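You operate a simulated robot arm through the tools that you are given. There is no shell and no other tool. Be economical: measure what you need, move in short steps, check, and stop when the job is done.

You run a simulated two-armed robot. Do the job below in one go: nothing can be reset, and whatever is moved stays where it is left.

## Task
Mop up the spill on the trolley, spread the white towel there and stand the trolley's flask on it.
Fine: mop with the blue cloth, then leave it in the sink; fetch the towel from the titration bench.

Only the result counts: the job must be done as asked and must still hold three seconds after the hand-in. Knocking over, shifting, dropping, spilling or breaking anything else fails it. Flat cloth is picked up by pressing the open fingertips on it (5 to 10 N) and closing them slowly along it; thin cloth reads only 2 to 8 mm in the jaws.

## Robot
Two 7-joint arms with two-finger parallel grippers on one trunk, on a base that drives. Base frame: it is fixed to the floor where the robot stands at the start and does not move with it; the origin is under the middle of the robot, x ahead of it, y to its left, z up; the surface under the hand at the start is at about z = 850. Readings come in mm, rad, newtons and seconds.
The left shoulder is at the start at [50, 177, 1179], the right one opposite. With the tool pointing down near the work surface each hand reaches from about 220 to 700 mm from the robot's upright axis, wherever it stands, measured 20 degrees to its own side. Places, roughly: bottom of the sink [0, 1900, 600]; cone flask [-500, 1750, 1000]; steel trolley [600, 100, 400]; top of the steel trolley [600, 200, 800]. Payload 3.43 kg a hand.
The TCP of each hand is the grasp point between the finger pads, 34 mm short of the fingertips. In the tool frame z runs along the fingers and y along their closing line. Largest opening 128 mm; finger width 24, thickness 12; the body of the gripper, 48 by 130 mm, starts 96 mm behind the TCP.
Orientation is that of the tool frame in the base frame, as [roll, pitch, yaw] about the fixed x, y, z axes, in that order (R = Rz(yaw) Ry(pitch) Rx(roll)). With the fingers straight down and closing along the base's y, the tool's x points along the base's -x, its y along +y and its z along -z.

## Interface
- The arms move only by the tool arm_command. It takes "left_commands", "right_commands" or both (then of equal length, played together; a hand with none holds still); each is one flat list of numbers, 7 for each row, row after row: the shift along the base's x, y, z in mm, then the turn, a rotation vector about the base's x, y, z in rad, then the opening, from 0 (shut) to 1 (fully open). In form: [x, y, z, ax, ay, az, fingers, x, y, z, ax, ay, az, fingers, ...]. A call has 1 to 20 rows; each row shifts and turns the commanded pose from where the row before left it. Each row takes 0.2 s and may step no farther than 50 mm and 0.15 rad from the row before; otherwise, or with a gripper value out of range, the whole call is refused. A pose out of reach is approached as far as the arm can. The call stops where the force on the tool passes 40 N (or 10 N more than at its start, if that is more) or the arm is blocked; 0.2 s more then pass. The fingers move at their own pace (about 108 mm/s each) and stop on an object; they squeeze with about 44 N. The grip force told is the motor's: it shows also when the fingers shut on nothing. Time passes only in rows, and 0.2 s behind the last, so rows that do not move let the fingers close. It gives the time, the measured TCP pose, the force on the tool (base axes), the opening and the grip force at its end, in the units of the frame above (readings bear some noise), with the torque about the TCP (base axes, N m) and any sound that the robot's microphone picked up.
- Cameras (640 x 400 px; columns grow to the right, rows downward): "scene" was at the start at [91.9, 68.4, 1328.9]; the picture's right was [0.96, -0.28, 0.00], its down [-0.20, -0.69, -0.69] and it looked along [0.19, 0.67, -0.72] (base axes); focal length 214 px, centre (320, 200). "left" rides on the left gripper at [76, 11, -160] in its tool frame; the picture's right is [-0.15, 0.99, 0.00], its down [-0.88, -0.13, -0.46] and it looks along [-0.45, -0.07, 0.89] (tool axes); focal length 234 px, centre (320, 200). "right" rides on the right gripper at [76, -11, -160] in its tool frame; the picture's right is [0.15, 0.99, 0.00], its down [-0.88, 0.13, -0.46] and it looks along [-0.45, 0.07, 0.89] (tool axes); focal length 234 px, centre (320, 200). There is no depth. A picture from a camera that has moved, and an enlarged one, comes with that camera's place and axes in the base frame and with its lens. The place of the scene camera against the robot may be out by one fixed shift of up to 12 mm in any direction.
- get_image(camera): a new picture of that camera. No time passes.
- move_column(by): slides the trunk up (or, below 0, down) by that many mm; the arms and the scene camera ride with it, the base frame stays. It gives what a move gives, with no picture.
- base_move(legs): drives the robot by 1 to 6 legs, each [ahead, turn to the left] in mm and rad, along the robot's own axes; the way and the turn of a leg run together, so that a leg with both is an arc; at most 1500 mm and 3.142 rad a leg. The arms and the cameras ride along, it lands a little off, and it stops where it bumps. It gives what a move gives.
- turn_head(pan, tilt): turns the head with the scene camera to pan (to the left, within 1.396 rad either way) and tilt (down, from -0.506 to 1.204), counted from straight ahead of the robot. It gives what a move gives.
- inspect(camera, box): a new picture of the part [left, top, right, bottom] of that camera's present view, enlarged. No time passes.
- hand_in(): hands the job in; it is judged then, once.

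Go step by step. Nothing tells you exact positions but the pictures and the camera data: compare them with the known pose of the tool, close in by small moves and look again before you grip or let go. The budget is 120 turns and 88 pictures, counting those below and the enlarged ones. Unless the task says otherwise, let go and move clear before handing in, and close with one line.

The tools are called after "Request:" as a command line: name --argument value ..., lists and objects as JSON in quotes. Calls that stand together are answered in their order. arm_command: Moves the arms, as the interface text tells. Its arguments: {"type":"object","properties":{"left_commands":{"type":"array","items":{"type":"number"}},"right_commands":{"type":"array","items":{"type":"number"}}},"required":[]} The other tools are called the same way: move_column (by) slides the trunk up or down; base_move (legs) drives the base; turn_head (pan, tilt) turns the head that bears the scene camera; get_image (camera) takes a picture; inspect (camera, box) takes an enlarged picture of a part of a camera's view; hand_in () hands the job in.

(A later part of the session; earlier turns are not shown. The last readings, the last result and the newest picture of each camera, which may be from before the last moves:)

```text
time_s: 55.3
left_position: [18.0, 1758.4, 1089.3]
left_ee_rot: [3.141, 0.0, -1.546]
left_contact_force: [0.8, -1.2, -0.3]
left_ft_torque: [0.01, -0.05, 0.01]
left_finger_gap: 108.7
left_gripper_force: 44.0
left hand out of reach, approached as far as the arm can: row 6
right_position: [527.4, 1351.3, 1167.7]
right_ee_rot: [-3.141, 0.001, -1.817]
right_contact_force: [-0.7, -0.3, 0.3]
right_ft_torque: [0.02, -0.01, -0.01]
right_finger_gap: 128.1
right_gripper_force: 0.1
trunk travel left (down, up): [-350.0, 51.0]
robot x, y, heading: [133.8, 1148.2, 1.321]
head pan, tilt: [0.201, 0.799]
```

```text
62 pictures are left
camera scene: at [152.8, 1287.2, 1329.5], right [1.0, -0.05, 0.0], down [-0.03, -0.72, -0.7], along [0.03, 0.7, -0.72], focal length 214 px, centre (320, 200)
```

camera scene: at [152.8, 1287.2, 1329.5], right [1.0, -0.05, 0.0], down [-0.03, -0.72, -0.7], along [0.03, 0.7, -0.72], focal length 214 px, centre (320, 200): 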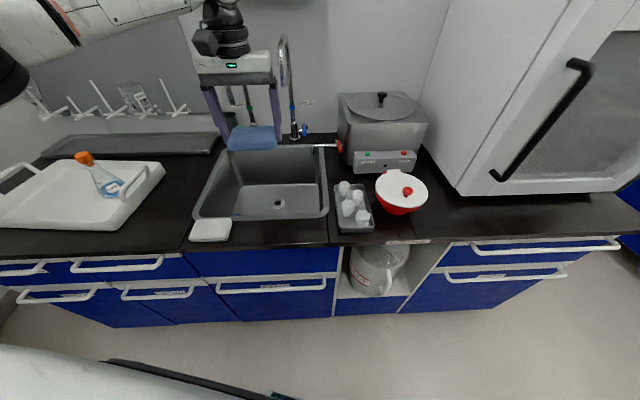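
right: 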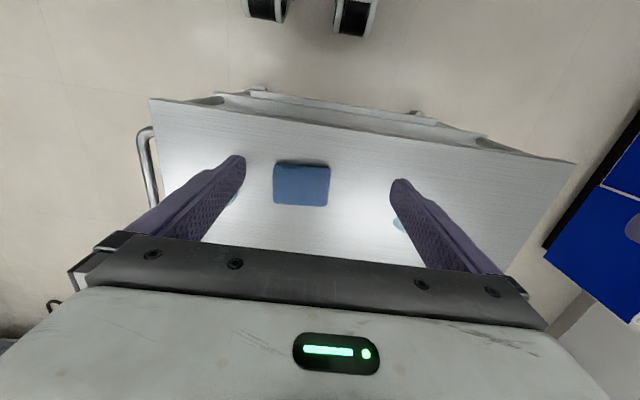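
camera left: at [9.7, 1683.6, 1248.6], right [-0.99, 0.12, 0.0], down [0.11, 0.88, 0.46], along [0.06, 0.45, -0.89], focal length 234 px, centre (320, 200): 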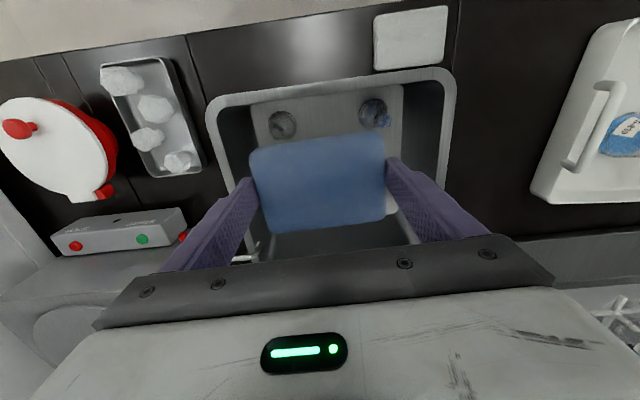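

Bench top is really at about z 845, so the sink spans x ±185, y 1690..2066. I'll edge the base forward 50 mm and lower the pad into the sink.

Request:
base_move --legs '[[55, 0]]'

Request:
arm_command --left_commands '[-10, 0, -40, 0, 0, 0, 0.45, -10, 0, -40, 0, 0, 0, 0.45, 0, 0, -40, 0, 0, 0, 0.45, 0, 0, -30, 0, 0, 0, 0.45]'

Request:
get_image --camera "left"

Request:
get_image --camera "scene"

```text
time_s: 56.2
left_position: [33.2, 1814.5, 1089.6]
left_ee_rot: [3.141, -0.001, -1.545]
left_contact_force: [0.1, -0.3, -0.8]
left_ft_torque: [0.0, 0.05, 0.04]
left_finger_gap: 108.7
left_gripper_force: 44.1
right_position: [542.2, 1407.7, 1166.1]
right_ee_rot: [3.142, 0.001, -1.818]
right_contact_force: [-0.4, 1.3, -0.3]
right_ft_torque: [-0.06, 0.03, 0.01]
right_finger_gap: 128.3
right_gripper_force: 0.0
trunk travel left (down, up): [-350.0, 51.0]
robot x, y, heading: [147.6, 1201.1, 1.325]
head pan, tilt: [0.201, 0.799]
```

```text
time_s: 57.2
left_position: [9.8, 1815.2, 941.8]
left_ee_rot: [-3.141, 0.001, -1.545]
left_contact_force: [0.3, 0.2, 0.5]
left_ft_torque: [0.0, 0.0, -0.02]
left_finger_gap: 108.9
left_gripper_force: 43.7
right_position: [542.4, 1405.6, 1167.3]
right_ee_rot: [-3.141, 0.0, -1.817]
right_contact_force: [0.5, -0.7, 0.2]
right_ft_torque: [0.0, -0.01, -0.03]
right_finger_gap: 128.0
right_gripper_force: 0.1
trunk travel left (down, up): [-350.0, 51.0]
robot x, y, heading: [148.3, 1202.5, 1.324]
head pan, tilt: [0.201, 0.799]
```

```text
61 pictures are left
camera left: at [1.2, 1739.9, 1099.9], right [-0.99, 0.12, 0.0], down [0.11, 0.88, 0.46], along [0.06, 0.45, -0.89], focal length 234 px, centre (320, 200)
```

left: 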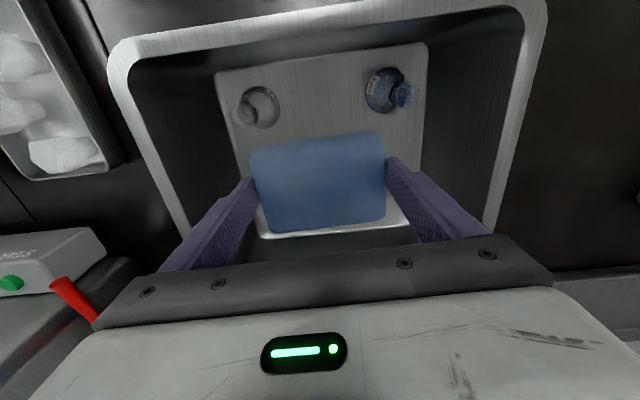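

```text
60 pictures are left
camera scene: at [166.9, 1341.9, 1329.4], right [1.0, -0.05, 0.0], down [-0.03, -0.72, -0.7], along [0.03, 0.7, -0.72], focal length 214 px, centre (320, 200)
```

scene: 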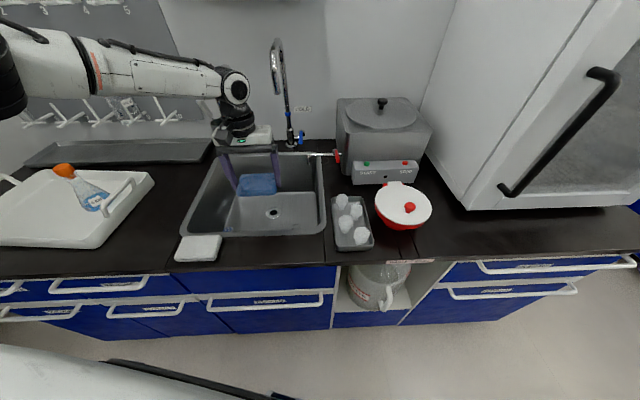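

There seem to be two objects standing in the front of the sink; zooming in before lowering further.

Request:
inspect --camera "left" --box '[200, 30, 440, 180]'

Request:
inspect --camera "scene" --box '[170, 130, 350, 270]'

```text
2.67 times, centred on (320, 105) of left
camera zoom: at [1.2, 1739.9, 1099.9], right [-0.99, 0.12, 0.0], down [0.11, 0.88, 0.46], along [0.06, 0.45, -0.89], focal length 624 px, centre (320, 453)
```

zoom: 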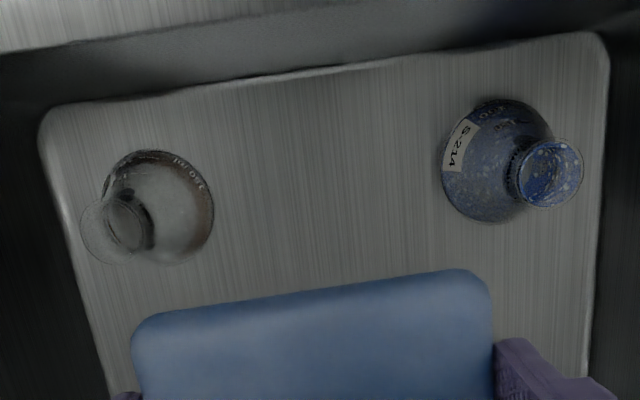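

```text
2.86 times, centred on (260, 200) of scene
camera zoom: at [166.9, 1341.9, 1329.4], right [1.0, -0.05, 0.0], down [-0.03, -0.72, -0.7], along [0.03, 0.7, -0.72], focal length 613 px, centre (491, 200)
```

zoom: 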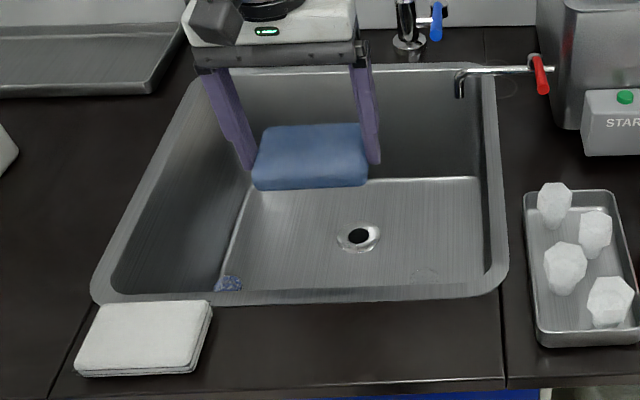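

Two flasks stand in the sink's front corners, so I'll put the pad further back, centred. Moving the hand back (+y) first.

Request:
arm_command --left_commands '[-5, 20, 0, 0, 0, 0, 0.45, -5, 20, 0, 0, 0, 0, 0.45, 0, 20, 0, 0, 0, 0, 0.45]'

```text
time_s: 58.0
left_position: [-20.3, 1840.8, 951.8]
left_ee_rot: [-3.137, 0.003, -1.547]
left_contact_force: [-0.3, -0.3, -0.2]
left_ft_torque: [0.01, 0.01, 0.01]
left_finger_gap: 108.7
left_gripper_force: 44.0
left hand out of reach, approached as far as the arm can: row 1, 2, 3
right_position: [541.6, 1406.7, 1166.1]
right_ee_rot: [-3.141, -0.001, -1.816]
right_contact_force: [1.1, 0.2, -0.2]
right_ft_torque: [0.03, 0.01, -0.01]
right_finger_gap: 128.0
right_gripper_force: 0.0
trunk travel left (down, up): [-350.0, 51.0]
robot x, y, heading: [144.4, 1201.0, 1.33]
head pan, tilt: [0.201, 0.799]
```

Request:
base_move --legs '[[45, 0]]'

Request:
move_column --by -150

Request:
get_image --camera "left"

Request:
get_image --camera "scene"

```text
time_s: 59.0
left_position: [-8.5, 1885.7, 951.9]
left_ee_rot: [-3.14, 0.004, -1.546]
left_contact_force: [-0.4, -0.4, -0.7]
left_ft_torque: [-0.01, 0.0, 0.02]
left_finger_gap: 108.7
left_gripper_force: 43.7
right_position: [552.9, 1451.0, 1165.9]
right_ee_rot: [3.141, 0.0, -1.818]
right_contact_force: [1.3, 0.2, 0.4]
right_ft_torque: [-0.03, 0.04, 0.02]
right_finger_gap: 127.9
right_gripper_force: 0.0
trunk travel left (down, up): [-350.0, 51.0]
robot x, y, heading: [160.2, 1242.2, 1.324]
head pan, tilt: [0.201, 0.799]
```

```text
time_s: 60.7
left_position: [-6.9, 1884.6, 802.0]
left_ee_rot: [-3.14, 0.004, -1.546]
left_contact_force: [-0.7, 0.2, -0.4]
left_ft_torque: [-0.01, -0.01, 0.0]
left_finger_gap: 108.9
left_gripper_force: 43.6
right_position: [551.8, 1450.2, 1017.6]
right_ee_rot: [-3.141, 0.002, -1.817]
right_contact_force: [0.5, 0.2, -0.2]
right_ft_torque: [0.01, -0.02, 0.04]
right_finger_gap: 127.9
right_gripper_force: 0.0
trunk travel left (down, up): [-200.0, 201.0]
robot x, y, heading: [156.0, 1247.8, 1.325]
head pan, tilt: [0.201, 0.799]
```

```text
57 pictures are left
camera left: at [-17.3, 1808.4, 960.9], right [-0.99, 0.12, 0.0], down [0.11, 0.88, 0.46], along [0.06, 0.46, -0.89], focal length 234 px, centre (320, 200)
```

left: 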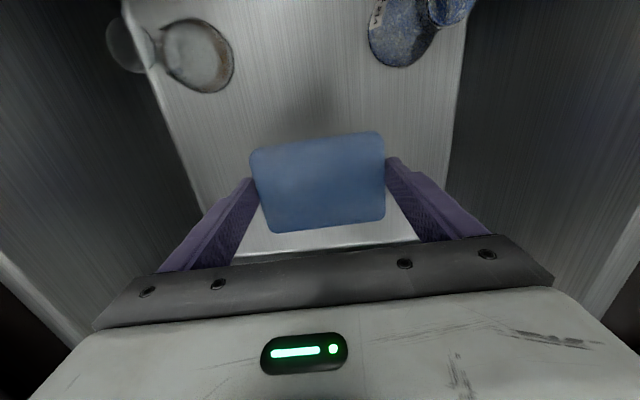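

```text
56 pictures are left
camera scene: at [178.0, 1385.5, 1179.5], right [1.0, -0.05, 0.0], down [-0.03, -0.72, -0.7], along [0.03, 0.7, -0.72], focal length 214 px, centre (320, 200)
```

scene: 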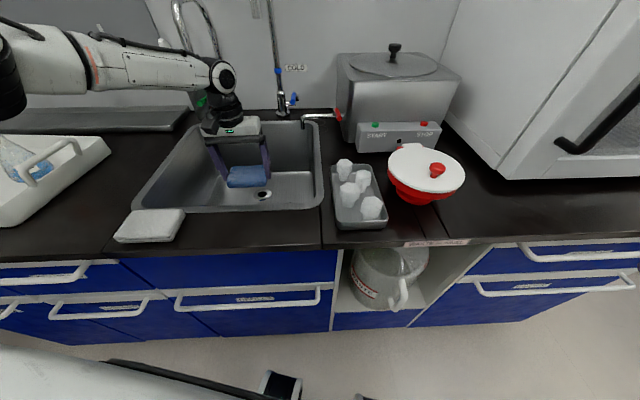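

Pad is clear of both flasks. Lowering with the arm.

Request:
arm_command --left_commands '[0, 0, -25, 0, 0, 0, 0.45, 0, 0, -25, 0, 0, 0, 0.45, 0, 0, -20, 0, 0, 0, 0.45]'

Request:
get_image --camera "scene"

```text
time_s: 61.5
left_position: [-19.0, 1863.0, 744.1]
left_ee_rot: [-3.137, 0.005, -1.547]
left_contact_force: [0.0, 0.2, -1.0]
left_ft_torque: [-0.04, 0.0, -0.01]
left_finger_gap: 108.6
left_gripper_force: 44.1
left hand out of reach, approached as far as the arm can: row 1, 2, 3
right_position: [552.6, 1450.4, 1017.6]
right_ee_rot: [-3.141, -0.001, -1.818]
right_contact_force: [0.0, 0.5, 0.9]
right_ft_torque: [0.01, 0.03, 0.01]
right_finger_gap: 128.2
right_gripper_force: 0.2
trunk travel left (down, up): [-200.0, 201.0]
robot x, y, heading: [160.0, 1245.1, 1.324]
head pan, tilt: [0.201, 0.799]
```

```text
55 pictures are left
camera scene: at [178.0, 1385.7, 1179.5], right [1.0, -0.05, 0.0], down [-0.03, -0.72, -0.7], along [0.03, 0.7, -0.72], focal length 214 px, centre (320, 200)
```

scene: 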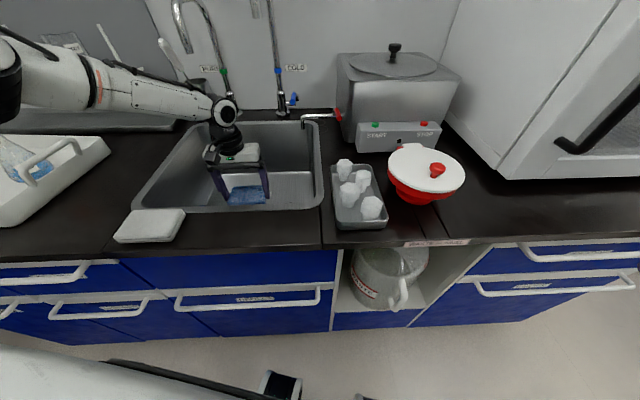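

Now lower the trunk the rest of the way in small steps.

Request:
move_column --by -60

Request:
get_image --camera "left"

Request:
get_image --camera "scene"

```text
time_s: 62.5
left_position: [-18.9, 1864.8, 691.1]
left_ee_rot: [-3.136, 0.017, -1.543]
left_contact_force: [-0.7, -3.1, 15.0]
left_ft_torque: [-0.34, 0.63, 0.26]
left_finger_gap: 108.4
left_gripper_force: 43.8
right_position: [553.0, 1448.6, 957.9]
right_ee_rot: [3.14, 0.004, -1.818]
right_contact_force: [0.6, -0.5, 0.1]
right_ft_torque: [0.02, 0.0, 0.03]
right_finger_gap: 128.1
right_gripper_force: 0.0
trunk travel left (down, up): [-140.0, 261.0]
robot x, y, heading: [154.5, 1241.3, 1.325]
head pan, tilt: [0.201, 0.799]
stopped: the force on the tool passed its limit at 41 N (the readings are from after the stop); the commanded pose is now the measured one
```

```text
54 pictures are left
camera left: at [-27.2, 1787.0, 848.4], right [-0.99, 0.12, 0.0], down [0.1, 0.88, 0.47], along [0.06, 0.47, -0.88], focal length 234 px, centre (320, 200)
```

left: 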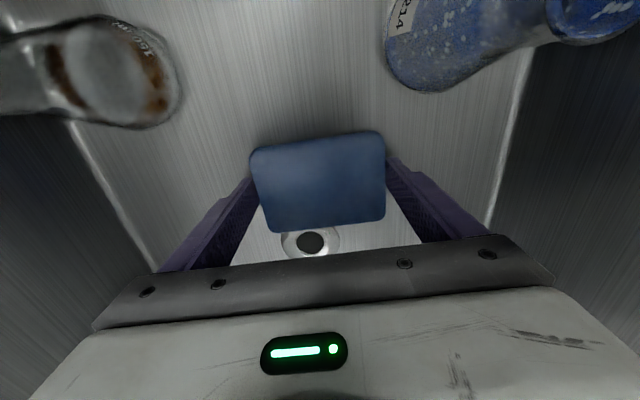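

```text
53 pictures are left
camera scene: at [178.2, 1383.8, 1119.4], right [1.0, -0.05, 0.0], down [-0.03, -0.72, -0.7], along [0.03, 0.7, -0.72], focal length 214 px, centre (320, 200)
```

scene: 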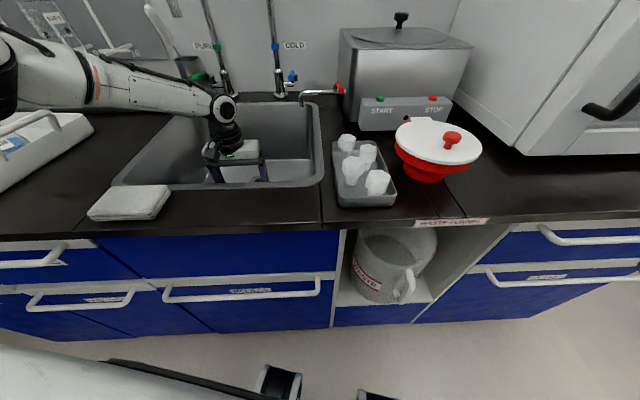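

The pad rests on the sink floor. Releasing and raising.

Request:
arm_command --left_commands '[0, 0, 0, 0, 0, 0, 0.92, 0, 0, 0, 0, 0, 0, 1]'

Request:
move_column --by 210

Request:
get_image --camera "left"

```text
time_s: 63.1
left_position: [-19.1, 1865.4, 687.6]
left_ee_rot: [-3.137, 0.012, -1.544]
left_contact_force: [1.0, 0.3, -0.3]
left_ft_torque: [0.02, 0.0, 0.0]
left_finger_gap: 127.9
left_gripper_force: 0.0
right_position: [552.9, 1449.3, 956.2]
right_ee_rot: [-3.141, 0.001, -1.816]
right_contact_force: [0.4, 0.2, -0.4]
right_ft_torque: [-0.01, -0.01, 0.01]
right_finger_gap: 128.3
right_gripper_force: 0.0
trunk travel left (down, up): [-140.0, 261.0]
robot x, y, heading: [160.0, 1250.2, 1.326]
head pan, tilt: [0.201, 0.799]
```

```text
time_s: 65.3
left_position: [-19.9, 1865.6, 897.7]
left_ee_rot: [-3.137, 0.012, -1.546]
left_contact_force: [-0.4, -0.3, -0.9]
left_ft_torque: [-0.01, 0.02, 0.0]
left_finger_gap: 128.0
left_gripper_force: 0.1
right_position: [552.5, 1449.0, 1166.8]
right_ee_rot: [3.142, 0.001, -1.816]
right_contact_force: [-0.2, -0.5, 0.3]
right_ft_torque: [-0.04, 0.03, -0.01]
right_finger_gap: 127.9
right_gripper_force: 0.2
trunk travel left (down, up): [-350.0, 51.0]
robot x, y, heading: [159.9, 1246.8, 1.329]
head pan, tilt: [0.201, 0.799]
```

```text
52 pictures are left
camera left: at [-27.8, 1787.7, 1055.3], right [-0.99, 0.12, 0.0], down [0.11, 0.88, 0.47], along [0.06, 0.46, -0.88], focal length 234 px, centre (320, 200)
```

left: 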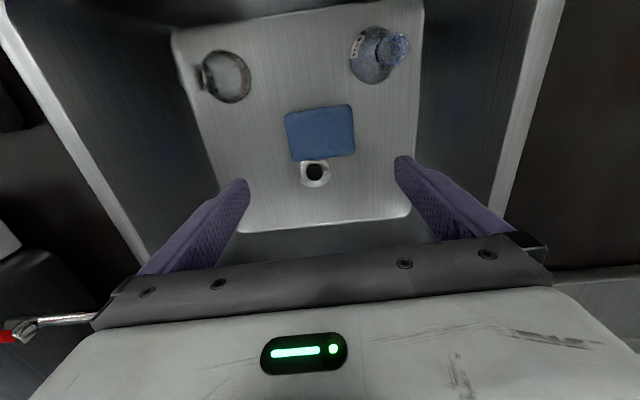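

Cloth is left flat in the sink. Raising the hand, backing off, then looking for the titration bench.

Request:
arm_command --left_commands '[0, 0, 50, 0, 0, 0, 1, 0, 0, 50, 0, 0, 0, 1, 0, -30, 40, 0, 0, 0, 1, 0, -45, 40, 0, 0, 0, 1, 0, -45, 20, 0, 0, 0, 1, -10, -45, 0, 0, 0, 0, 1, -10, -45, 0, 0, 0, 0, 1]'

Request:
base_move --legs '[[-300, 0]]'

Request:
turn_head --pan 1.396 --tilt 0.3

Request:
get_image --camera "scene"

Request:
turn_head --pan -1.0 --tilt 0.3

Request:
get_image --camera "scene"

```text
refused: row 4 steps farther than a row can; nothing moved
```

```text
time_s: 67.4
left_position: [-92.6, 1567.8, 898.7]
left_ee_rot: [-3.137, 0.012, -1.545]
left_contact_force: [0.6, -0.2, 0.6]
left_ft_torque: [0.0, 0.0, -0.02]
left_finger_gap: 128.3
left_gripper_force: 0.0
right_position: [478.9, 1153.0, 1166.0]
right_ee_rot: [3.141, 0.001, -1.819]
right_contact_force: [0.6, -0.3, 0.2]
right_ft_torque: [0.03, -0.01, 0.02]
right_finger_gap: 127.9
right_gripper_force: 0.1
trunk travel left (down, up): [-350.0, 51.0]
robot x, y, heading: [83.2, 947.0, 1.324]
head pan, tilt: [0.201, 0.799]
```

```text
time_s: 68.8
left_position: [-93.3, 1569.3, 897.4]
left_ee_rot: [-3.137, 0.013, -1.546]
left_contact_force: [0.3, -0.7, 0.0]
left_ft_torque: [0.04, 0.02, -0.01]
left_finger_gap: 128.3
left_gripper_force: 0.0
right_position: [478.1, 1153.3, 1166.5]
right_ee_rot: [3.141, -0.001, -1.82]
right_contact_force: [1.1, 1.1, 0.3]
right_ft_torque: [0.01, 0.02, 0.02]
right_finger_gap: 128.0
right_gripper_force: 0.1
trunk travel left (down, up): [-350.0, 51.0]
robot x, y, heading: [81.6, 952.2, 1.323]
head pan, tilt: [1.396, 0.3]
```

```text
51 pictures are left
camera scene: at [14.4, 1047.2, 1373.5], right [0.41, 0.91, 0.0], down [0.27, -0.12, -0.96], along [-0.87, 0.39, -0.3], focal length 214 px, centre (320, 200)
```

scene: 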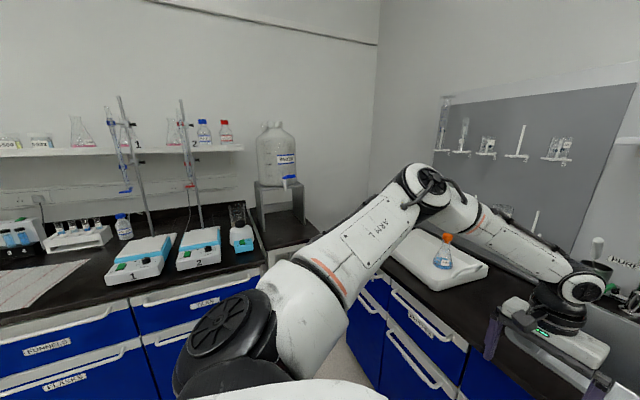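

```text
time_s: 71.0
left_position: [-92.9, 1569.1, 898.6]
left_ee_rot: [-3.136, 0.012, -1.546]
left_contact_force: [0.6, 0.4, -0.3]
left_ft_torque: [0.01, -0.02, 0.01]
left_finger_gap: 127.7
left_gripper_force: 0.2
right_position: [478.4, 1153.7, 1167.7]
right_ee_rot: [3.141, 0.0, -1.82]
right_contact_force: [-0.2, -0.4, -0.7]
right_ft_torque: [0.0, 0.0, 0.03]
right_finger_gap: 128.0
right_gripper_force: 0.1
trunk travel left (down, up): [-350.0, 51.0]
robot x, y, heading: [83.5, 950.6, 1.323]
head pan, tilt: [-1.0, 0.3]
```

```text
50 pictures are left
camera scene: at [188.0, 1038.6, 1373.6], right [0.32, -0.95, 0.0], down [-0.28, -0.09, -0.96], along [0.91, 0.3, -0.3], focal length 214 px, centre (320, 200)
```

scene: 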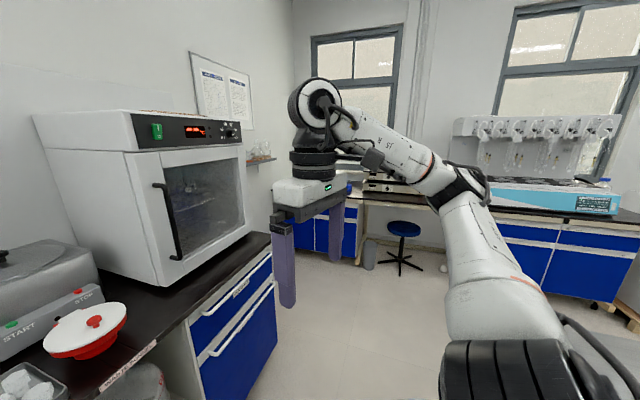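

The left bench with the burettes is the titration bench, and a white cloth seems to lie on it. First I'll raise the left hand (that command was refused, and the hand skimmed low), then check the white pad by the sink and the towel.

Request:
arm_command --left_commands '[0, 0, 45, 0, 0, 0, 1, 0, 0, 45, 0, 0, 0, 1, 0, -30, 35, 0, 0, 0, 1, 0, -35, 30, 0, 0, 0, 1, 0, -40, 20, 0, 0, 0, 1, -10, -40, 0, 0, 0, 0, 1, -10, -40, 0, 0, 0, 0, 1]'

Request:
turn_head --pan 0.3 --tilt 0.5

Request:
get_image --camera "scene"

```text
time_s: 72.6
left_position: [-116.4, 1378.6, 1075.1]
left_ee_rot: [-3.135, 0.014, -1.546]
left_contact_force: [0.0, 0.4, -0.1]
left_ft_torque: [-0.01, 0.01, -0.01]
left_finger_gap: 128.0
left_gripper_force: 0.2
right_position: [478.5, 1153.7, 1166.2]
right_ee_rot: [3.141, 0.001, -1.82]
right_contact_force: [0.8, -0.7, -0.5]
right_ft_torque: [0.01, 0.0, 0.0]
right_finger_gap: 127.9
right_gripper_force: 0.1
trunk travel left (down, up): [-350.0, 51.0]
robot x, y, heading: [82.3, 946.7, 1.324]
head pan, tilt: [-1.0, 0.3]
```

```text
time_s: 74.1
left_position: [-115.4, 1380.3, 1073.4]
left_ee_rot: [-3.138, 0.014, -1.547]
left_contact_force: [0.1, 0.3, 0.4]
left_ft_torque: [0.03, -0.02, -0.01]
left_finger_gap: 128.1
left_gripper_force: 0.1
right_position: [478.1, 1152.8, 1167.2]
right_ee_rot: [-3.141, 0.003, -1.819]
right_contact_force: [0.2, 0.5, 0.9]
right_ft_torque: [-0.01, -0.04, 0.01]
right_finger_gap: 127.7
right_gripper_force: 0.0
trunk travel left (down, up): [-350.0, 51.0]
robot x, y, heading: [84.3, 951.3, 1.325]
head pan, tilt: [0.3, 0.499]
```

```text
49 pictures are left
camera scene: at [94.8, 1099.8, 1355.2], right [1.0, 0.05, 0.0], down [0.02, -0.48, -0.88], along [-0.05, 0.88, -0.48], focal length 214 px, centre (320, 200)
```

scene: 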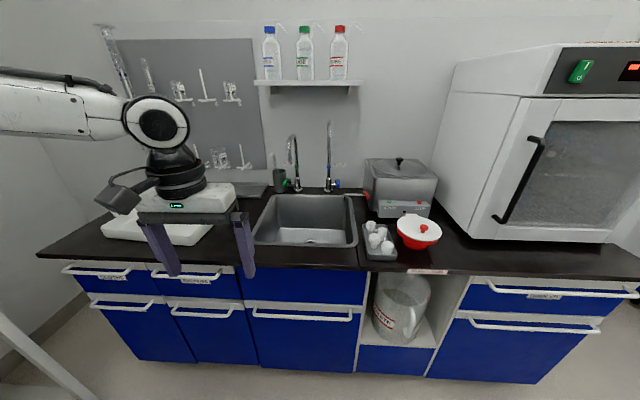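

Request:
inspect --camera "scene" --box '[190, 180, 370, 280]'

Request:
inspect --camera "left" --box '[0, 0, 640, 400]'

```text
3.56 times, centred on (280, 230) of scene
camera zoom: at [94.8, 1099.8, 1355.2], right [1.0, 0.05, 0.0], down [0.02, -0.48, -0.88], along [-0.05, 0.88, -0.48], focal length 763 px, centre (462, 93)
```

zoom: 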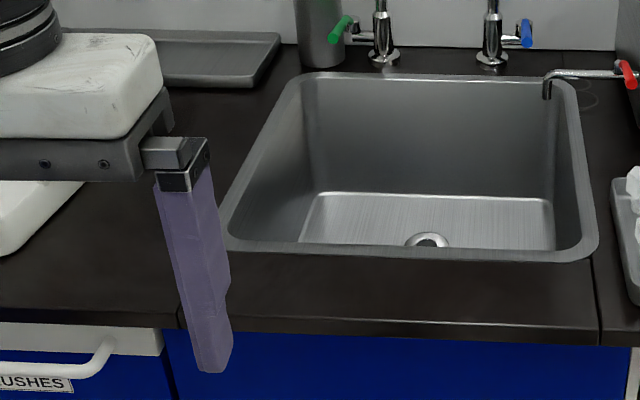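

```text
1.00 times, centred on (320, 200) of left (not enlarged: the box is as wide or as high as the picture)
camera zoom: at [-125.0, 1302.9, 1230.7], right [-0.99, 0.12, 0.0], down [0.11, 0.88, 0.47], along [0.06, 0.46, -0.88], focal length 234 px, centre (320, 200)
```

zoom: 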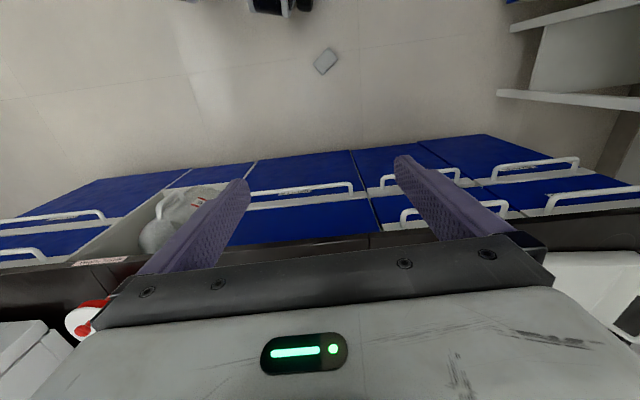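

My refused command let the base drag the left hand low, and it knocked the white pad from the sink edge onto the floor near (-157, 1244). I'll pick it up and put it back at its old place, centre (-117, 1645) and square to the bench. First a closer look.

Request:
base_move --legs '[[0, 0.55]]'

Request:
turn_head --pan 0.35 --tilt 1.1

Request:
get_image --camera "scene"

Request:
get_image --camera "left"

```text
time_s: 76.0
left_position: [-310.3, 1214.6, 1073.3]
left_ee_rot: [-3.136, 0.011, -0.998]
left_contact_force: [-0.9, -0.8, 0.4]
left_ft_torque: [0.04, 0.0, 0.0]
left_finger_gap: 128.0
left_gripper_force: 0.1
right_position: [314.0, 1329.7, 1166.5]
right_ee_rot: [3.141, 0.0, -1.272]
right_contact_force: [-0.5, 0.8, -0.1]
right_ft_torque: [0.03, 0.01, -0.02]
right_finger_gap: 127.7
right_gripper_force: 0.0
trunk travel left (down, up): [-350.0, 51.0]
robot x, y, heading: [85.0, 951.7, 1.866]
head pan, tilt: [0.3, 0.499]
```

```text
time_s: 77.0
left_position: [-309.1, 1214.7, 1073.3]
left_ee_rot: [-3.136, 0.012, -1.0]
left_contact_force: [-0.2, 0.2, -0.4]
left_ft_torque: [0.0, -0.01, 0.02]
left_finger_gap: 127.9
left_gripper_force: 0.1
right_position: [316.1, 1330.2, 1166.2]
right_ee_rot: [3.141, 0.0, -1.272]
right_contact_force: [0.1, 0.0, 0.6]
right_ft_torque: [-0.03, 0.02, 0.02]
right_finger_gap: 127.9
right_gripper_force: 0.0
trunk travel left (down, up): [-350.0, 51.0]
robot x, y, heading: [84.1, 946.2, 1.866]
head pan, tilt: [0.351, 1.1]
```

```text
46 pictures are left
camera scene: at [23.7, 1058.3, 1307.5], right [0.8, 0.6, 0.0], down [0.54, -0.71, -0.45], along [-0.27, 0.36, -0.89], focal length 214 px, centre (320, 200)
```

scene: 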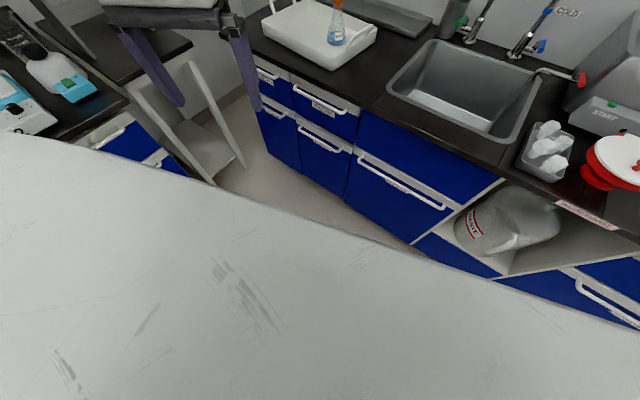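

```text
45 pictures are left
camera left: at [-277.3, 1143.4, 1230.7], right [-0.91, -0.41, 0.0], down [-0.36, 0.81, 0.47], along [-0.19, 0.43, -0.88], focal length 234 px, centre (320, 200)
```

left: 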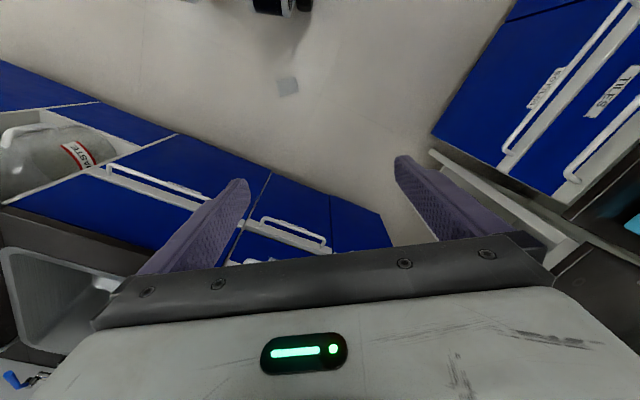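

Pad on floor at (-157, 1244), in good angular range. Moving above it, then lowering the trunk.

Request:
arm_command --left_commands '[40, 8, -10, 0, 0, 0, 1, 40, 8, -10, 0, 0, 0, 1, 40, 8, -10, 0, 0, 0, 1, 32, 6, -10, 0, 0, 0, 1, 0, 0, -45, 0, 0, 0, 1, 0, 0, -45, 0, 0, 0, 1, 0, 0, -45, 0, 0, 0, 1, 0, 0, -45, 0, 0, 0, 1, 0, 0, -45, 0, 0, 0, 1]'

Request:
move_column --by -340

Request:
get_image --camera "left"

```text
time_s: 79.0
left_position: [-189.9, 1225.8, 834.5]
left_ee_rot: [-3.134, 0.011, -1.0]
left_contact_force: [0.1, 0.3, 0.2]
left_ft_torque: [0.05, -0.01, 0.0]
left_finger_gap: 127.9
left_gripper_force: 0.0
left hand out of reach, approached as far as the arm can: row 8, 9
right_position: [315.1, 1329.5, 1166.9]
right_ee_rot: [3.141, 0.001, -1.272]
right_contact_force: [-0.3, -0.5, 0.7]
right_ft_torque: [0.0, 0.06, 0.0]
right_finger_gap: 127.9
right_gripper_force: 0.1
trunk travel left (down, up): [-350.0, 51.0]
robot x, y, heading: [83.4, 950.2, 1.863]
head pan, tilt: [0.351, 1.1]
```

```text
time_s: 82.3
left_position: [-190.3, 1226.0, 493.9]
left_ee_rot: [-3.135, 0.011, -1.001]
left_contact_force: [-0.3, 0.0, 0.7]
left_ft_torque: [0.01, -0.02, -0.01]
left_finger_gap: 128.2
left_gripper_force: 0.1
right_position: [315.3, 1329.8, 826.9]
right_ee_rot: [3.14, -0.001, -1.271]
right_contact_force: [-0.4, -0.2, -0.3]
right_ft_torque: [-0.01, -0.03, 0.02]
right_finger_gap: 127.8
right_gripper_force: 0.1
trunk travel left (down, up): [-10.0, 391.0]
robot x, y, heading: [83.5, 950.9, 1.872]
head pan, tilt: [0.351, 1.1]
```

```text
44 pictures are left
camera left: at [-156.9, 1155.2, 652.2], right [-0.91, -0.41, -0.01], down [-0.37, 0.81, 0.47], along [-0.19, 0.43, -0.88], focal length 234 px, centre (320, 200)
```

left: 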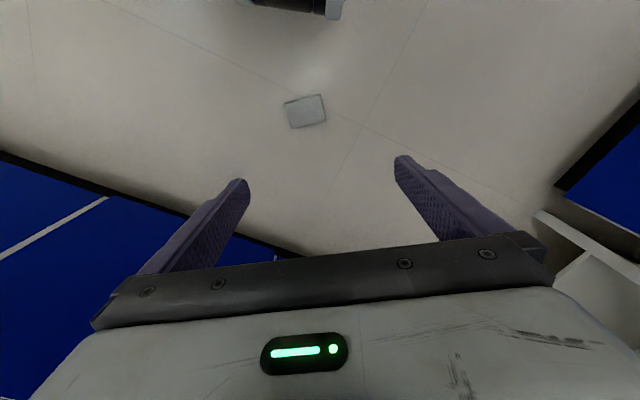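

Checking how much farther down the arm goes at this trunk height.

Request:
arm_command --left_commands '[0, 0, -45, 0, 0, 0, 1, 5, 5, -45, 0, 0, 0, 1, 5, 5, -45, 0, 0, 0, 1, 5, 5, -45, 0, 0, 0, 1]'

```text
time_s: 83.3
left_position: [-249.8, 1201.5, 437.6]
left_ee_rot: [-3.132, 0.013, -1.0]
left_contact_force: [0.1, 0.4, 0.9]
left_ft_torque: [0.02, 0.0, 0.04]
left_finger_gap: 127.9
left_gripper_force: 0.1
left hand out of reach, approached as far as the arm can: row 1, 2, 3, 4
right_position: [315.5, 1329.8, 825.7]
right_ee_rot: [-3.139, -0.001, -1.274]
right_contact_force: [-0.8, 0.4, 0.2]
right_ft_torque: [-0.01, 0.03, -0.01]
right_finger_gap: 128.3
right_gripper_force: 0.2
trunk travel left (down, up): [-10.0, 391.0]
robot x, y, heading: [84.8, 949.0, 1.865]
head pan, tilt: [0.351, 1.1]
```

The wrist limits a straight-down tool here; I'll try tilting the fingers forward to get lower.

Request:
arm_command --left_commands '[0, 0, 0, 0.12, 0.077, 0, 1, 0, 0, 0, 0.12, 0.077, 0, 1, 0, 0, 0, 0.12, 0.077, 0, 1, 0, 0, 0, 0.12, 0.077, 0, 1, 0, 0, -45, 0.0, 0.0, 0, 1, 0, 0, -45, 0.0, 0.0, 0, 1, 0, 0, -45, 0.0, 0.0, 0, 1, 0, 0, -45, 0.0, 0.0, 0, 1, 0, 0, -45, 0.0, 0.0, 0, 1]'

```text
time_s: 85.3
left_position: [-365.6, 1209.8, 443.6]
left_ee_rot: [-3.133, 0.581, -1.001]
left_contact_force: [0.4, 0.2, 0.4]
left_ft_torque: [0.03, 0.0, 0.03]
left_finger_gap: 128.0
left_gripper_force: 0.1
left hand out of reach, approached as far as the arm can: row 1, 2, 3, 4, 5, 6, 7, 8, 9
right_position: [315.1, 1330.8, 827.4]
right_ee_rot: [-3.14, 0.002, -1.274]
right_contact_force: [0.0, 0.2, 0.2]
right_ft_torque: [-0.03, 0.02, -0.03]
right_finger_gap: 128.0
right_gripper_force: 0.1
trunk travel left (down, up): [-10.0, 391.0]
robot x, y, heading: [85.8, 949.5, 1.871]
head pan, tilt: [0.351, 1.1]
```

Request:
arm_command --left_commands '[-10, 35, -30, 0, 0, 0, 1, -10, 35, -30, 0, 0, 0, 1, -10, 35, -30, 0, 0, 0, 1, -5, 20, -40, 0, 0, 0, 1]'

```text
time_s: 86.3
left_position: [-423.1, 1307.0, 440.8]
left_ee_rot: [-3.133, 0.581, -1.001]
left_contact_force: [0.2, 0.1, 1.3]
left_ft_torque: [0.01, 0.01, 0.01]
left_finger_gap: 128.0
left_gripper_force: 0.1
left hand out of reach, approached as far as the arm can: row 1, 2, 3, 4
right_position: [315.7, 1331.0, 826.2]
right_ee_rot: [-3.14, 0.0, -1.272]
right_contact_force: [0.4, -0.6, 0.2]
right_ft_torque: [0.01, -0.01, 0.02]
right_finger_gap: 127.9
right_gripper_force: 0.1
trunk travel left (down, up): [-10.0, 391.0]
robot x, y, heading: [83.3, 946.3, 1.872]
head pan, tilt: [0.351, 1.1]
```

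The floor is out of this arm's reach (lowest about z 440), so the pad can't be recovered; I'll carry on and report it. Restoring the arm and heading to the titration bench.

Request:
move_column --by 340

Request:
arm_command --left_commands '[30, -20, 30, -0.12, -0.077, 0, 1, 30, -20, 30, -0.12, -0.077, 0, 1, 30, -20, 30, -0.12, -0.077, 0, 1, 20, -10, 40, -0.12, -0.077, 0, 1, 0, 0, 45, 0, 0, 0, 1, 0, 0, 45, 0, 0, 0, 1, 0, 0, 45, 0, 0, 0, 1]'

```text
time_s: 89.7
left_position: [-423.2, 1308.2, 781.5]
left_ee_rot: [-3.132, 0.581, -0.999]
left_contact_force: [0.2, -1.2, -0.8]
left_ft_torque: [0.0, 0.0, -0.01]
left_finger_gap: 127.9
left_gripper_force: 0.2
right_position: [314.7, 1329.0, 1166.0]
right_ee_rot: [3.14, 0.001, -1.271]
right_contact_force: [0.0, -0.1, -0.2]
right_ft_torque: [0.02, 0.0, -0.02]
right_finger_gap: 127.9
right_gripper_force: 0.1
trunk travel left (down, up): [-350.0, 51.0]
robot x, y, heading: [81.6, 948.8, 1.878]
head pan, tilt: [0.351, 1.1]
```

```text
time_s: 91.3
left_position: [-312.3, 1235.0, 1046.0]
left_ee_rot: [-3.133, 0.009, -1.001]
left_contact_force: [0.5, -0.1, 0.7]
left_ft_torque: [0.0, 0.03, -0.01]
left_finger_gap: 128.1
left_gripper_force: 0.0
right_position: [314.2, 1330.0, 1166.5]
right_ee_rot: [3.141, 0.003, -1.271]
right_contact_force: [0.2, 0.3, 0.4]
right_ft_torque: [0.02, 0.02, -0.02]
right_finger_gap: 128.1
right_gripper_force: 0.1
trunk travel left (down, up): [-350.0, 51.0]
robot x, y, heading: [79.7, 950.0, 1.874]
head pan, tilt: [0.351, 1.1]
```

Request:
arm_command --left_commands '[0, 0, 45, 0, 0, 0, 1, 0, 0, 30, 0, 0, 0, 1]'

Request:
base_move --legs '[[0, 1.88], [500, 0], [0, -0.62]]'

Request:
turn_head --pan 0.2 --tilt 0.6

Request:
get_image --camera "scene"

```text
time_s: 91.9
left_position: [-313.6, 1234.7, 1120.5]
left_ee_rot: [-3.134, 0.011, -0.999]
left_contact_force: [0.9, -0.5, -0.4]
left_ft_torque: [0.0, 0.01, 0.02]
left_finger_gap: 127.9
left_gripper_force: 0.0
right_position: [315.0, 1328.7, 1166.0]
right_ee_rot: [3.141, 0.0, -1.272]
right_contact_force: [-0.4, 0.1, 0.6]
right_ft_torque: [0.0, -0.01, 0.0]
right_finger_gap: 128.1
right_gripper_force: 0.0
trunk travel left (down, up): [-350.0, 51.0]
robot x, y, heading: [80.5, 948.4, 1.87]
head pan, tilt: [0.351, 1.1]
```

```text
time_s: 101.1
left_position: [-677.5, 324.8, 1119.6]
left_ee_rot: [-3.136, 0.01, 0.336]
left_contact_force: [0.0, -0.4, 0.1]
left_ft_torque: [-0.05, -0.01, 0.02]
left_finger_gap: 127.9
left_gripper_force: 0.1
right_position: [-623.9, 957.0, 1166.7]
right_ee_rot: [3.139, -0.001, 0.062]
right_contact_force: [0.1, 0.0, 0.2]
right_ft_torque: [0.0, -0.02, -0.04]
right_finger_gap: 128.1
right_gripper_force: 0.1
trunk travel left (down, up): [-350.0, 51.0]
robot x, y, heading: [-307.2, 642.7, -3.08]
head pan, tilt: [0.351, 1.1]
```

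```text
time_s: 102.0
left_position: [-678.2, 323.5, 1120.5]
left_ee_rot: [-3.134, 0.011, 0.335]
left_contact_force: [-0.2, -0.2, -0.4]
left_ft_torque: [-0.05, 0.02, 0.0]
left_finger_gap: 128.0
left_gripper_force: 0.1
right_position: [-624.7, 955.6, 1167.2]
right_ee_rot: [-3.141, 0.002, 0.063]
right_contact_force: [0.0, -0.5, -0.7]
right_ft_torque: [0.0, -0.02, -0.02]
right_finger_gap: 128.1
right_gripper_force: 0.0
trunk travel left (down, up): [-350.0, 51.0]
robot x, y, heading: [-313.6, 641.1, -3.08]
head pan, tilt: [0.201, 0.6]
```

```text
43 pictures are left
camera scene: at [-465.0, 606.1, 1346.0], right [-0.26, 0.97, 0.0], down [0.55, 0.15, -0.82], along [-0.8, -0.21, -0.57], focal length 214 px, centre (320, 200)
```

scene: 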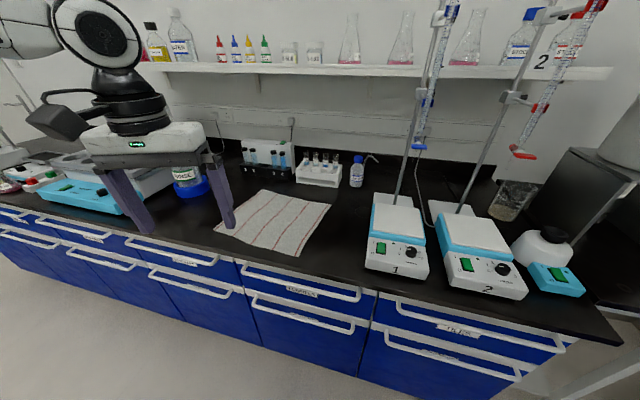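

The towel lies flat: x −1150..−870, y 100..450. I'll place the base squarely in front of it (x≈−390, y≈275) to use both hands on its near edge.

Request:
base_move --legs '[[0, 1.51], [366, 0], [0, -1.57], [70, 0]]'

Request:
turn_head --pan 0.0 --tilt 0.75

Request:
get_image --camera "scene"

```text
time_s: 112.5
left_position: [-762.2, -19.0, 1118.2]
left_ee_rot: [-3.134, 0.009, 0.285]
left_contact_force: [0.1, 0.1, -0.6]
left_ft_torque: [-0.01, 0.0, 0.01]
left_finger_gap: 128.0
left_gripper_force: 0.0
right_position: [-675.7, 611.7, 1166.8]
right_ee_rot: [-3.142, 0.002, 0.013]
right_contact_force: [-0.5, -0.3, 0.6]
right_ft_torque: [0.0, -0.04, 0.01]
right_finger_gap: 128.3
right_gripper_force: 0.1
trunk travel left (down, up): [-350.0, 51.0]
robot x, y, heading: [-381.1, 284.2, -3.129]
head pan, tilt: [0.201, 0.6]
```

```text
time_s: 113.2
left_position: [-762.0, -20.5, 1118.9]
left_ee_rot: [-3.132, 0.011, 0.284]
left_contact_force: [-0.7, -0.7, 0.2]
left_ft_torque: [0.0, -0.02, 0.0]
left_finger_gap: 128.1
left_gripper_force: 0.2
right_position: [-675.2, 610.9, 1167.1]
right_ee_rot: [-3.141, 0.002, 0.012]
right_contact_force: [-0.6, 0.3, -0.2]
right_ft_torque: [-0.01, 0.01, 0.03]
right_finger_gap: 128.1
right_gripper_force: 0.1
trunk travel left (down, up): [-350.0, 51.0]
robot x, y, heading: [-381.0, 282.7, -3.13]
head pan, tilt: [0.0, 0.75]
```

```text
42 pictures are left
camera scene: at [-530.3, 270.3, 1333.3], right [-0.01, 1.0, 0.0], down [0.68, 0.01, -0.73], along [-0.73, -0.01, -0.68], focal length 214 px, centre (320, 200)
```

scene: 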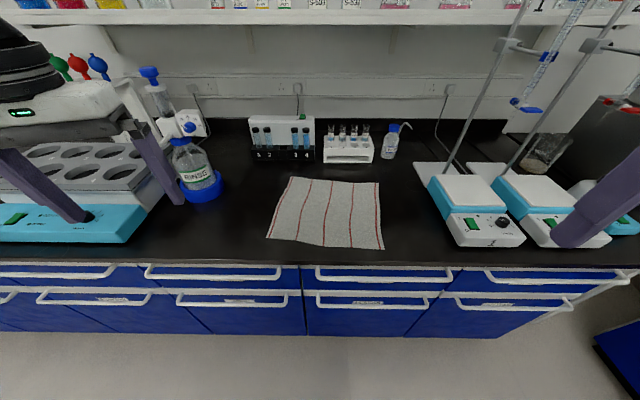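

Near edge runs from (-893, 115) to (-857, 436). I'll bring the left hand above (-910, 148) and the right above (-882, 405).

Request:
arm_command --left_commands '[0, 34, -15, 0, 0, -0.142, 0.5, 0, 34, -15, 0, 0, -0.142, 0.5, 0, 34, -15, 0, 0, 0, 0.4, 0, 34, -15, 0, 0, 0, 0.4, 0, 32, -15, 0, 0, 0, 0.4, -30, 0, -17, 0, 0, 0, 0.4, -30, 0, -17, 0, 0, 0, 0.4, -30, 0, -17, 0, 0, 0, 0.4, -30, 0, -17, 0, 0, 0, 0.4, -30, 0, -17, 0, 0, 0, 0.4]' --right_commands '[-5, -41, -20, 0, 0, 0, 0.5, -5, -41, -20, 0, 0, 0, 0.5, -5, -41, -20, 0, 0, 0, 0.4, -5, -41, -20, 0, 0, 0, 0.4, -5, -41, -20, 0, 0, 0, 0.4, -36, 0, -22, 0, 0, 0, 0.4, -36, 0, -22, 0, 0, 0, 0.4, -36, 0, -22, 0, 0, 0, 0.4, -36, 0, -22, 0, 0, 0, 0.4, -36, 0, -22, 0, 0, 0, 0.4]'

Request:
get_image --camera "left"

Request:
get_image --camera "right"

```text
time_s: 115.4
left_position: [-875.5, 97.3, 972.6]
left_ee_rot: [-3.132, 0.012, 0.0]
left_contact_force: [0.1, -0.8, -1.3]
left_ft_torque: [0.01, -0.02, 0.02]
left_finger_gap: 51.4
left_gripper_force: 0.0
left hand out of reach, approached as far as the arm can: row 8, 9, 10
right_position: [-882.6, 405.2, 955.5]
right_ee_rot: [-3.14, 0.0, 0.012]
right_contact_force: [-0.8, 0.2, -0.1]
right_ft_torque: [0.01, -0.02, -0.01]
right_finger_gap: 51.3
right_gripper_force: 0.1
trunk travel left (down, up): [-350.0, 51.0]
robot x, y, heading: [-378.3, 283.8, -3.13]
head pan, tilt: [0.0, 0.75]
```

```text
41 pictures are left
camera left: at [-795.9, 86.0, 1129.2], right [-0.15, -0.99, -0.01], down [-0.88, 0.13, 0.47], along [-0.46, 0.07, -0.88], focal length 234 px, centre (320, 200)
```

left: 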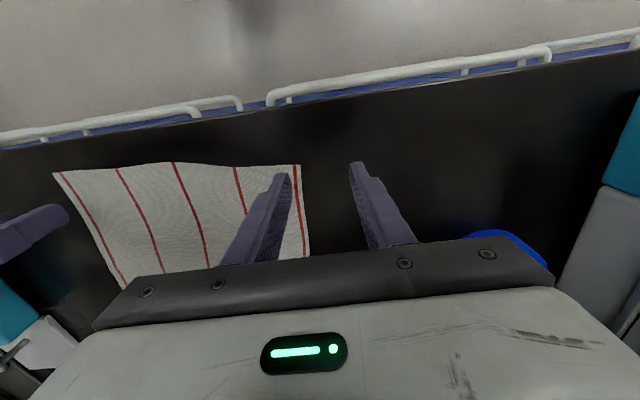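

```text
40 pictures are left
camera right: at [-807.1, 416.4, 1114.5], right [0.16, -0.99, 0.0], down [-0.88, -0.14, 0.46], along [-0.45, -0.07, -0.89], focal length 234 px, centre (320, 200)
```

right: 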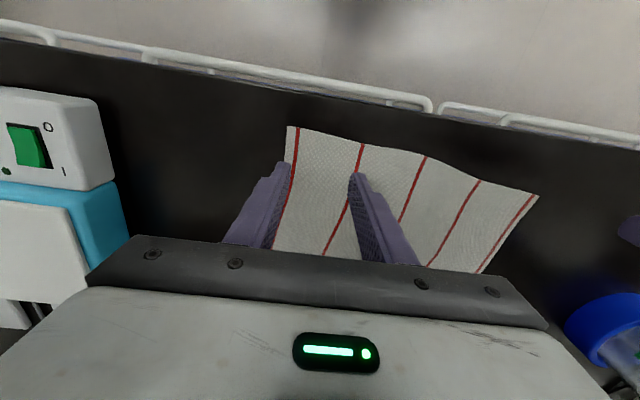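

The left hand hits its limit at this angle; I'll pull both hands back 80 mm and drive 80 mm closer, which widens the angle.

Request:
arm_command --left_commands '[40, 0, 0, 0, 0, 0, 0.35, 40, 0, 0, 0, 0, 0, 0.35]' --right_commands '[40, 0, 0, 0, 0, 0, 0.35, 40, 0, 0, 0, 0, 0, 0.35]'

Request:
base_move --legs '[[85, 0]]'

```text
time_s: 116.0
left_position: [-795.1, 98.7, 970.2]
left_ee_rot: [-3.133, 0.011, 0.001]
left_contact_force: [-0.4, 0.1, 0.1]
left_ft_torque: [-0.01, 0.03, 0.0]
left_finger_gap: 45.0
left_gripper_force: 0.1
right_position: [-801.2, 407.0, 959.6]
right_ee_rot: [-3.141, 0.002, 0.012]
right_contact_force: [0.2, 0.1, 0.8]
right_ft_torque: [-0.03, 0.01, 0.0]
right_finger_gap: 44.8
right_gripper_force: 0.1
trunk travel left (down, up): [-350.0, 51.0]
robot x, y, heading: [-376.0, 279.7, -3.135]
head pan, tilt: [0.0, 0.75]
```

```text
time_s: 117.1
left_position: [-879.6, 97.7, 971.3]
left_ee_rot: [-3.133, 0.011, 0.001]
left_contact_force: [-0.3, -0.4, -0.4]
left_ft_torque: [-0.03, -0.01, 0.02]
left_finger_gap: 44.8
left_gripper_force: 0.0
right_position: [-886.9, 405.7, 958.3]
right_ee_rot: [3.141, -0.001, 0.011]
right_contact_force: [-0.4, 0.0, -0.1]
right_ft_torque: [0.0, -0.05, 0.0]
right_finger_gap: 45.0
right_gripper_force: 0.0
trunk travel left (down, up): [-350.0, 51.0]
robot x, y, heading: [-461.7, 281.1, -3.131]
head pan, tilt: [0.0, 0.75]
```

Request:
arm_command --left_commands '[-10, 25, -10, 0, 0, 0, 0.35, -12, 15, -15, 0, 0, 0, 0.35, -10, 10, -15, 0, 0, 0, 0.35]' --right_commands '[0, 3, -10, 0, 0, 0, 0.35, 2, 3, -10, 0, 0, 0, 0.35, 2, 2, -10, 0, 0, 0, 0.35]'

Request:
get_image --camera "left"

Request:
get_image --camera "right"

```text
time_s: 117.9
left_position: [-902.1, 127.8, 939.3]
left_ee_rot: [-3.132, 0.011, -0.001]
left_contact_force: [-0.5, -1.2, -0.7]
left_ft_torque: [0.02, -0.06, 0.0]
left_finger_gap: 44.6
left_gripper_force: 0.0
left hand out of reach, approached as far as the arm can: row 2, 3
right_position: [-883.2, 413.6, 929.0]
right_ee_rot: [3.139, 0.004, 0.01]
right_contact_force: [-0.3, 0.1, -0.3]
right_ft_torque: [-0.01, -0.02, 0.02]
right_finger_gap: 44.7
right_gripper_force: 0.0
trunk travel left (down, up): [-350.0, 51.0]
robot x, y, heading: [-461.1, 284.0, -3.131]
head pan, tilt: [0.0, 0.75]
```

```text
39 pictures are left
camera left: at [-822.9, 115.4, 1096.4], right [-0.15, -0.99, -0.01], down [-0.87, 0.13, 0.47], along [-0.46, 0.08, -0.88], focal length 234 px, centre (320, 200)
```

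left: 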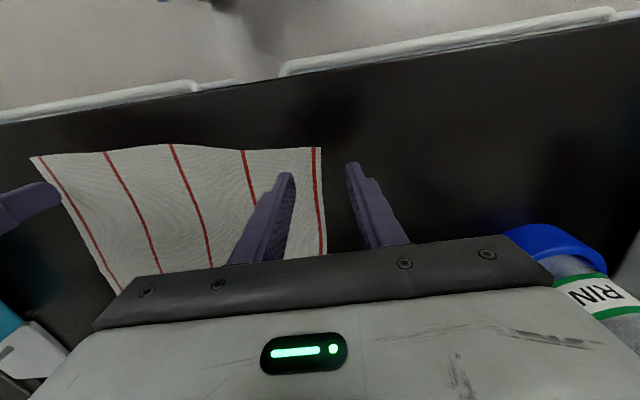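

```text
38 pictures are left
camera right: at [-808.6, 425.5, 1089.1], right [0.16, -0.99, 0.0], down [-0.88, -0.14, 0.46], along [-0.45, -0.07, -0.89], focal length 234 px, centre (320, 200)
```

right: 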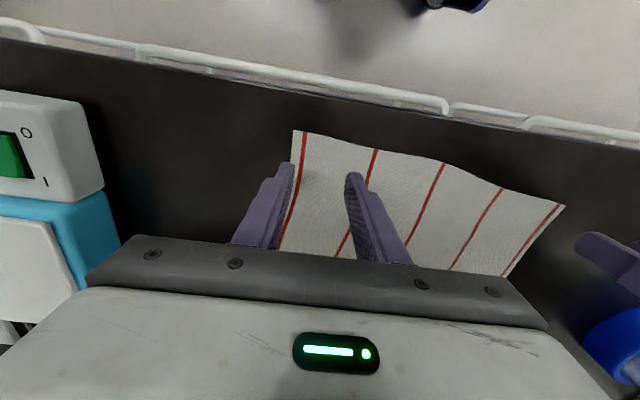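

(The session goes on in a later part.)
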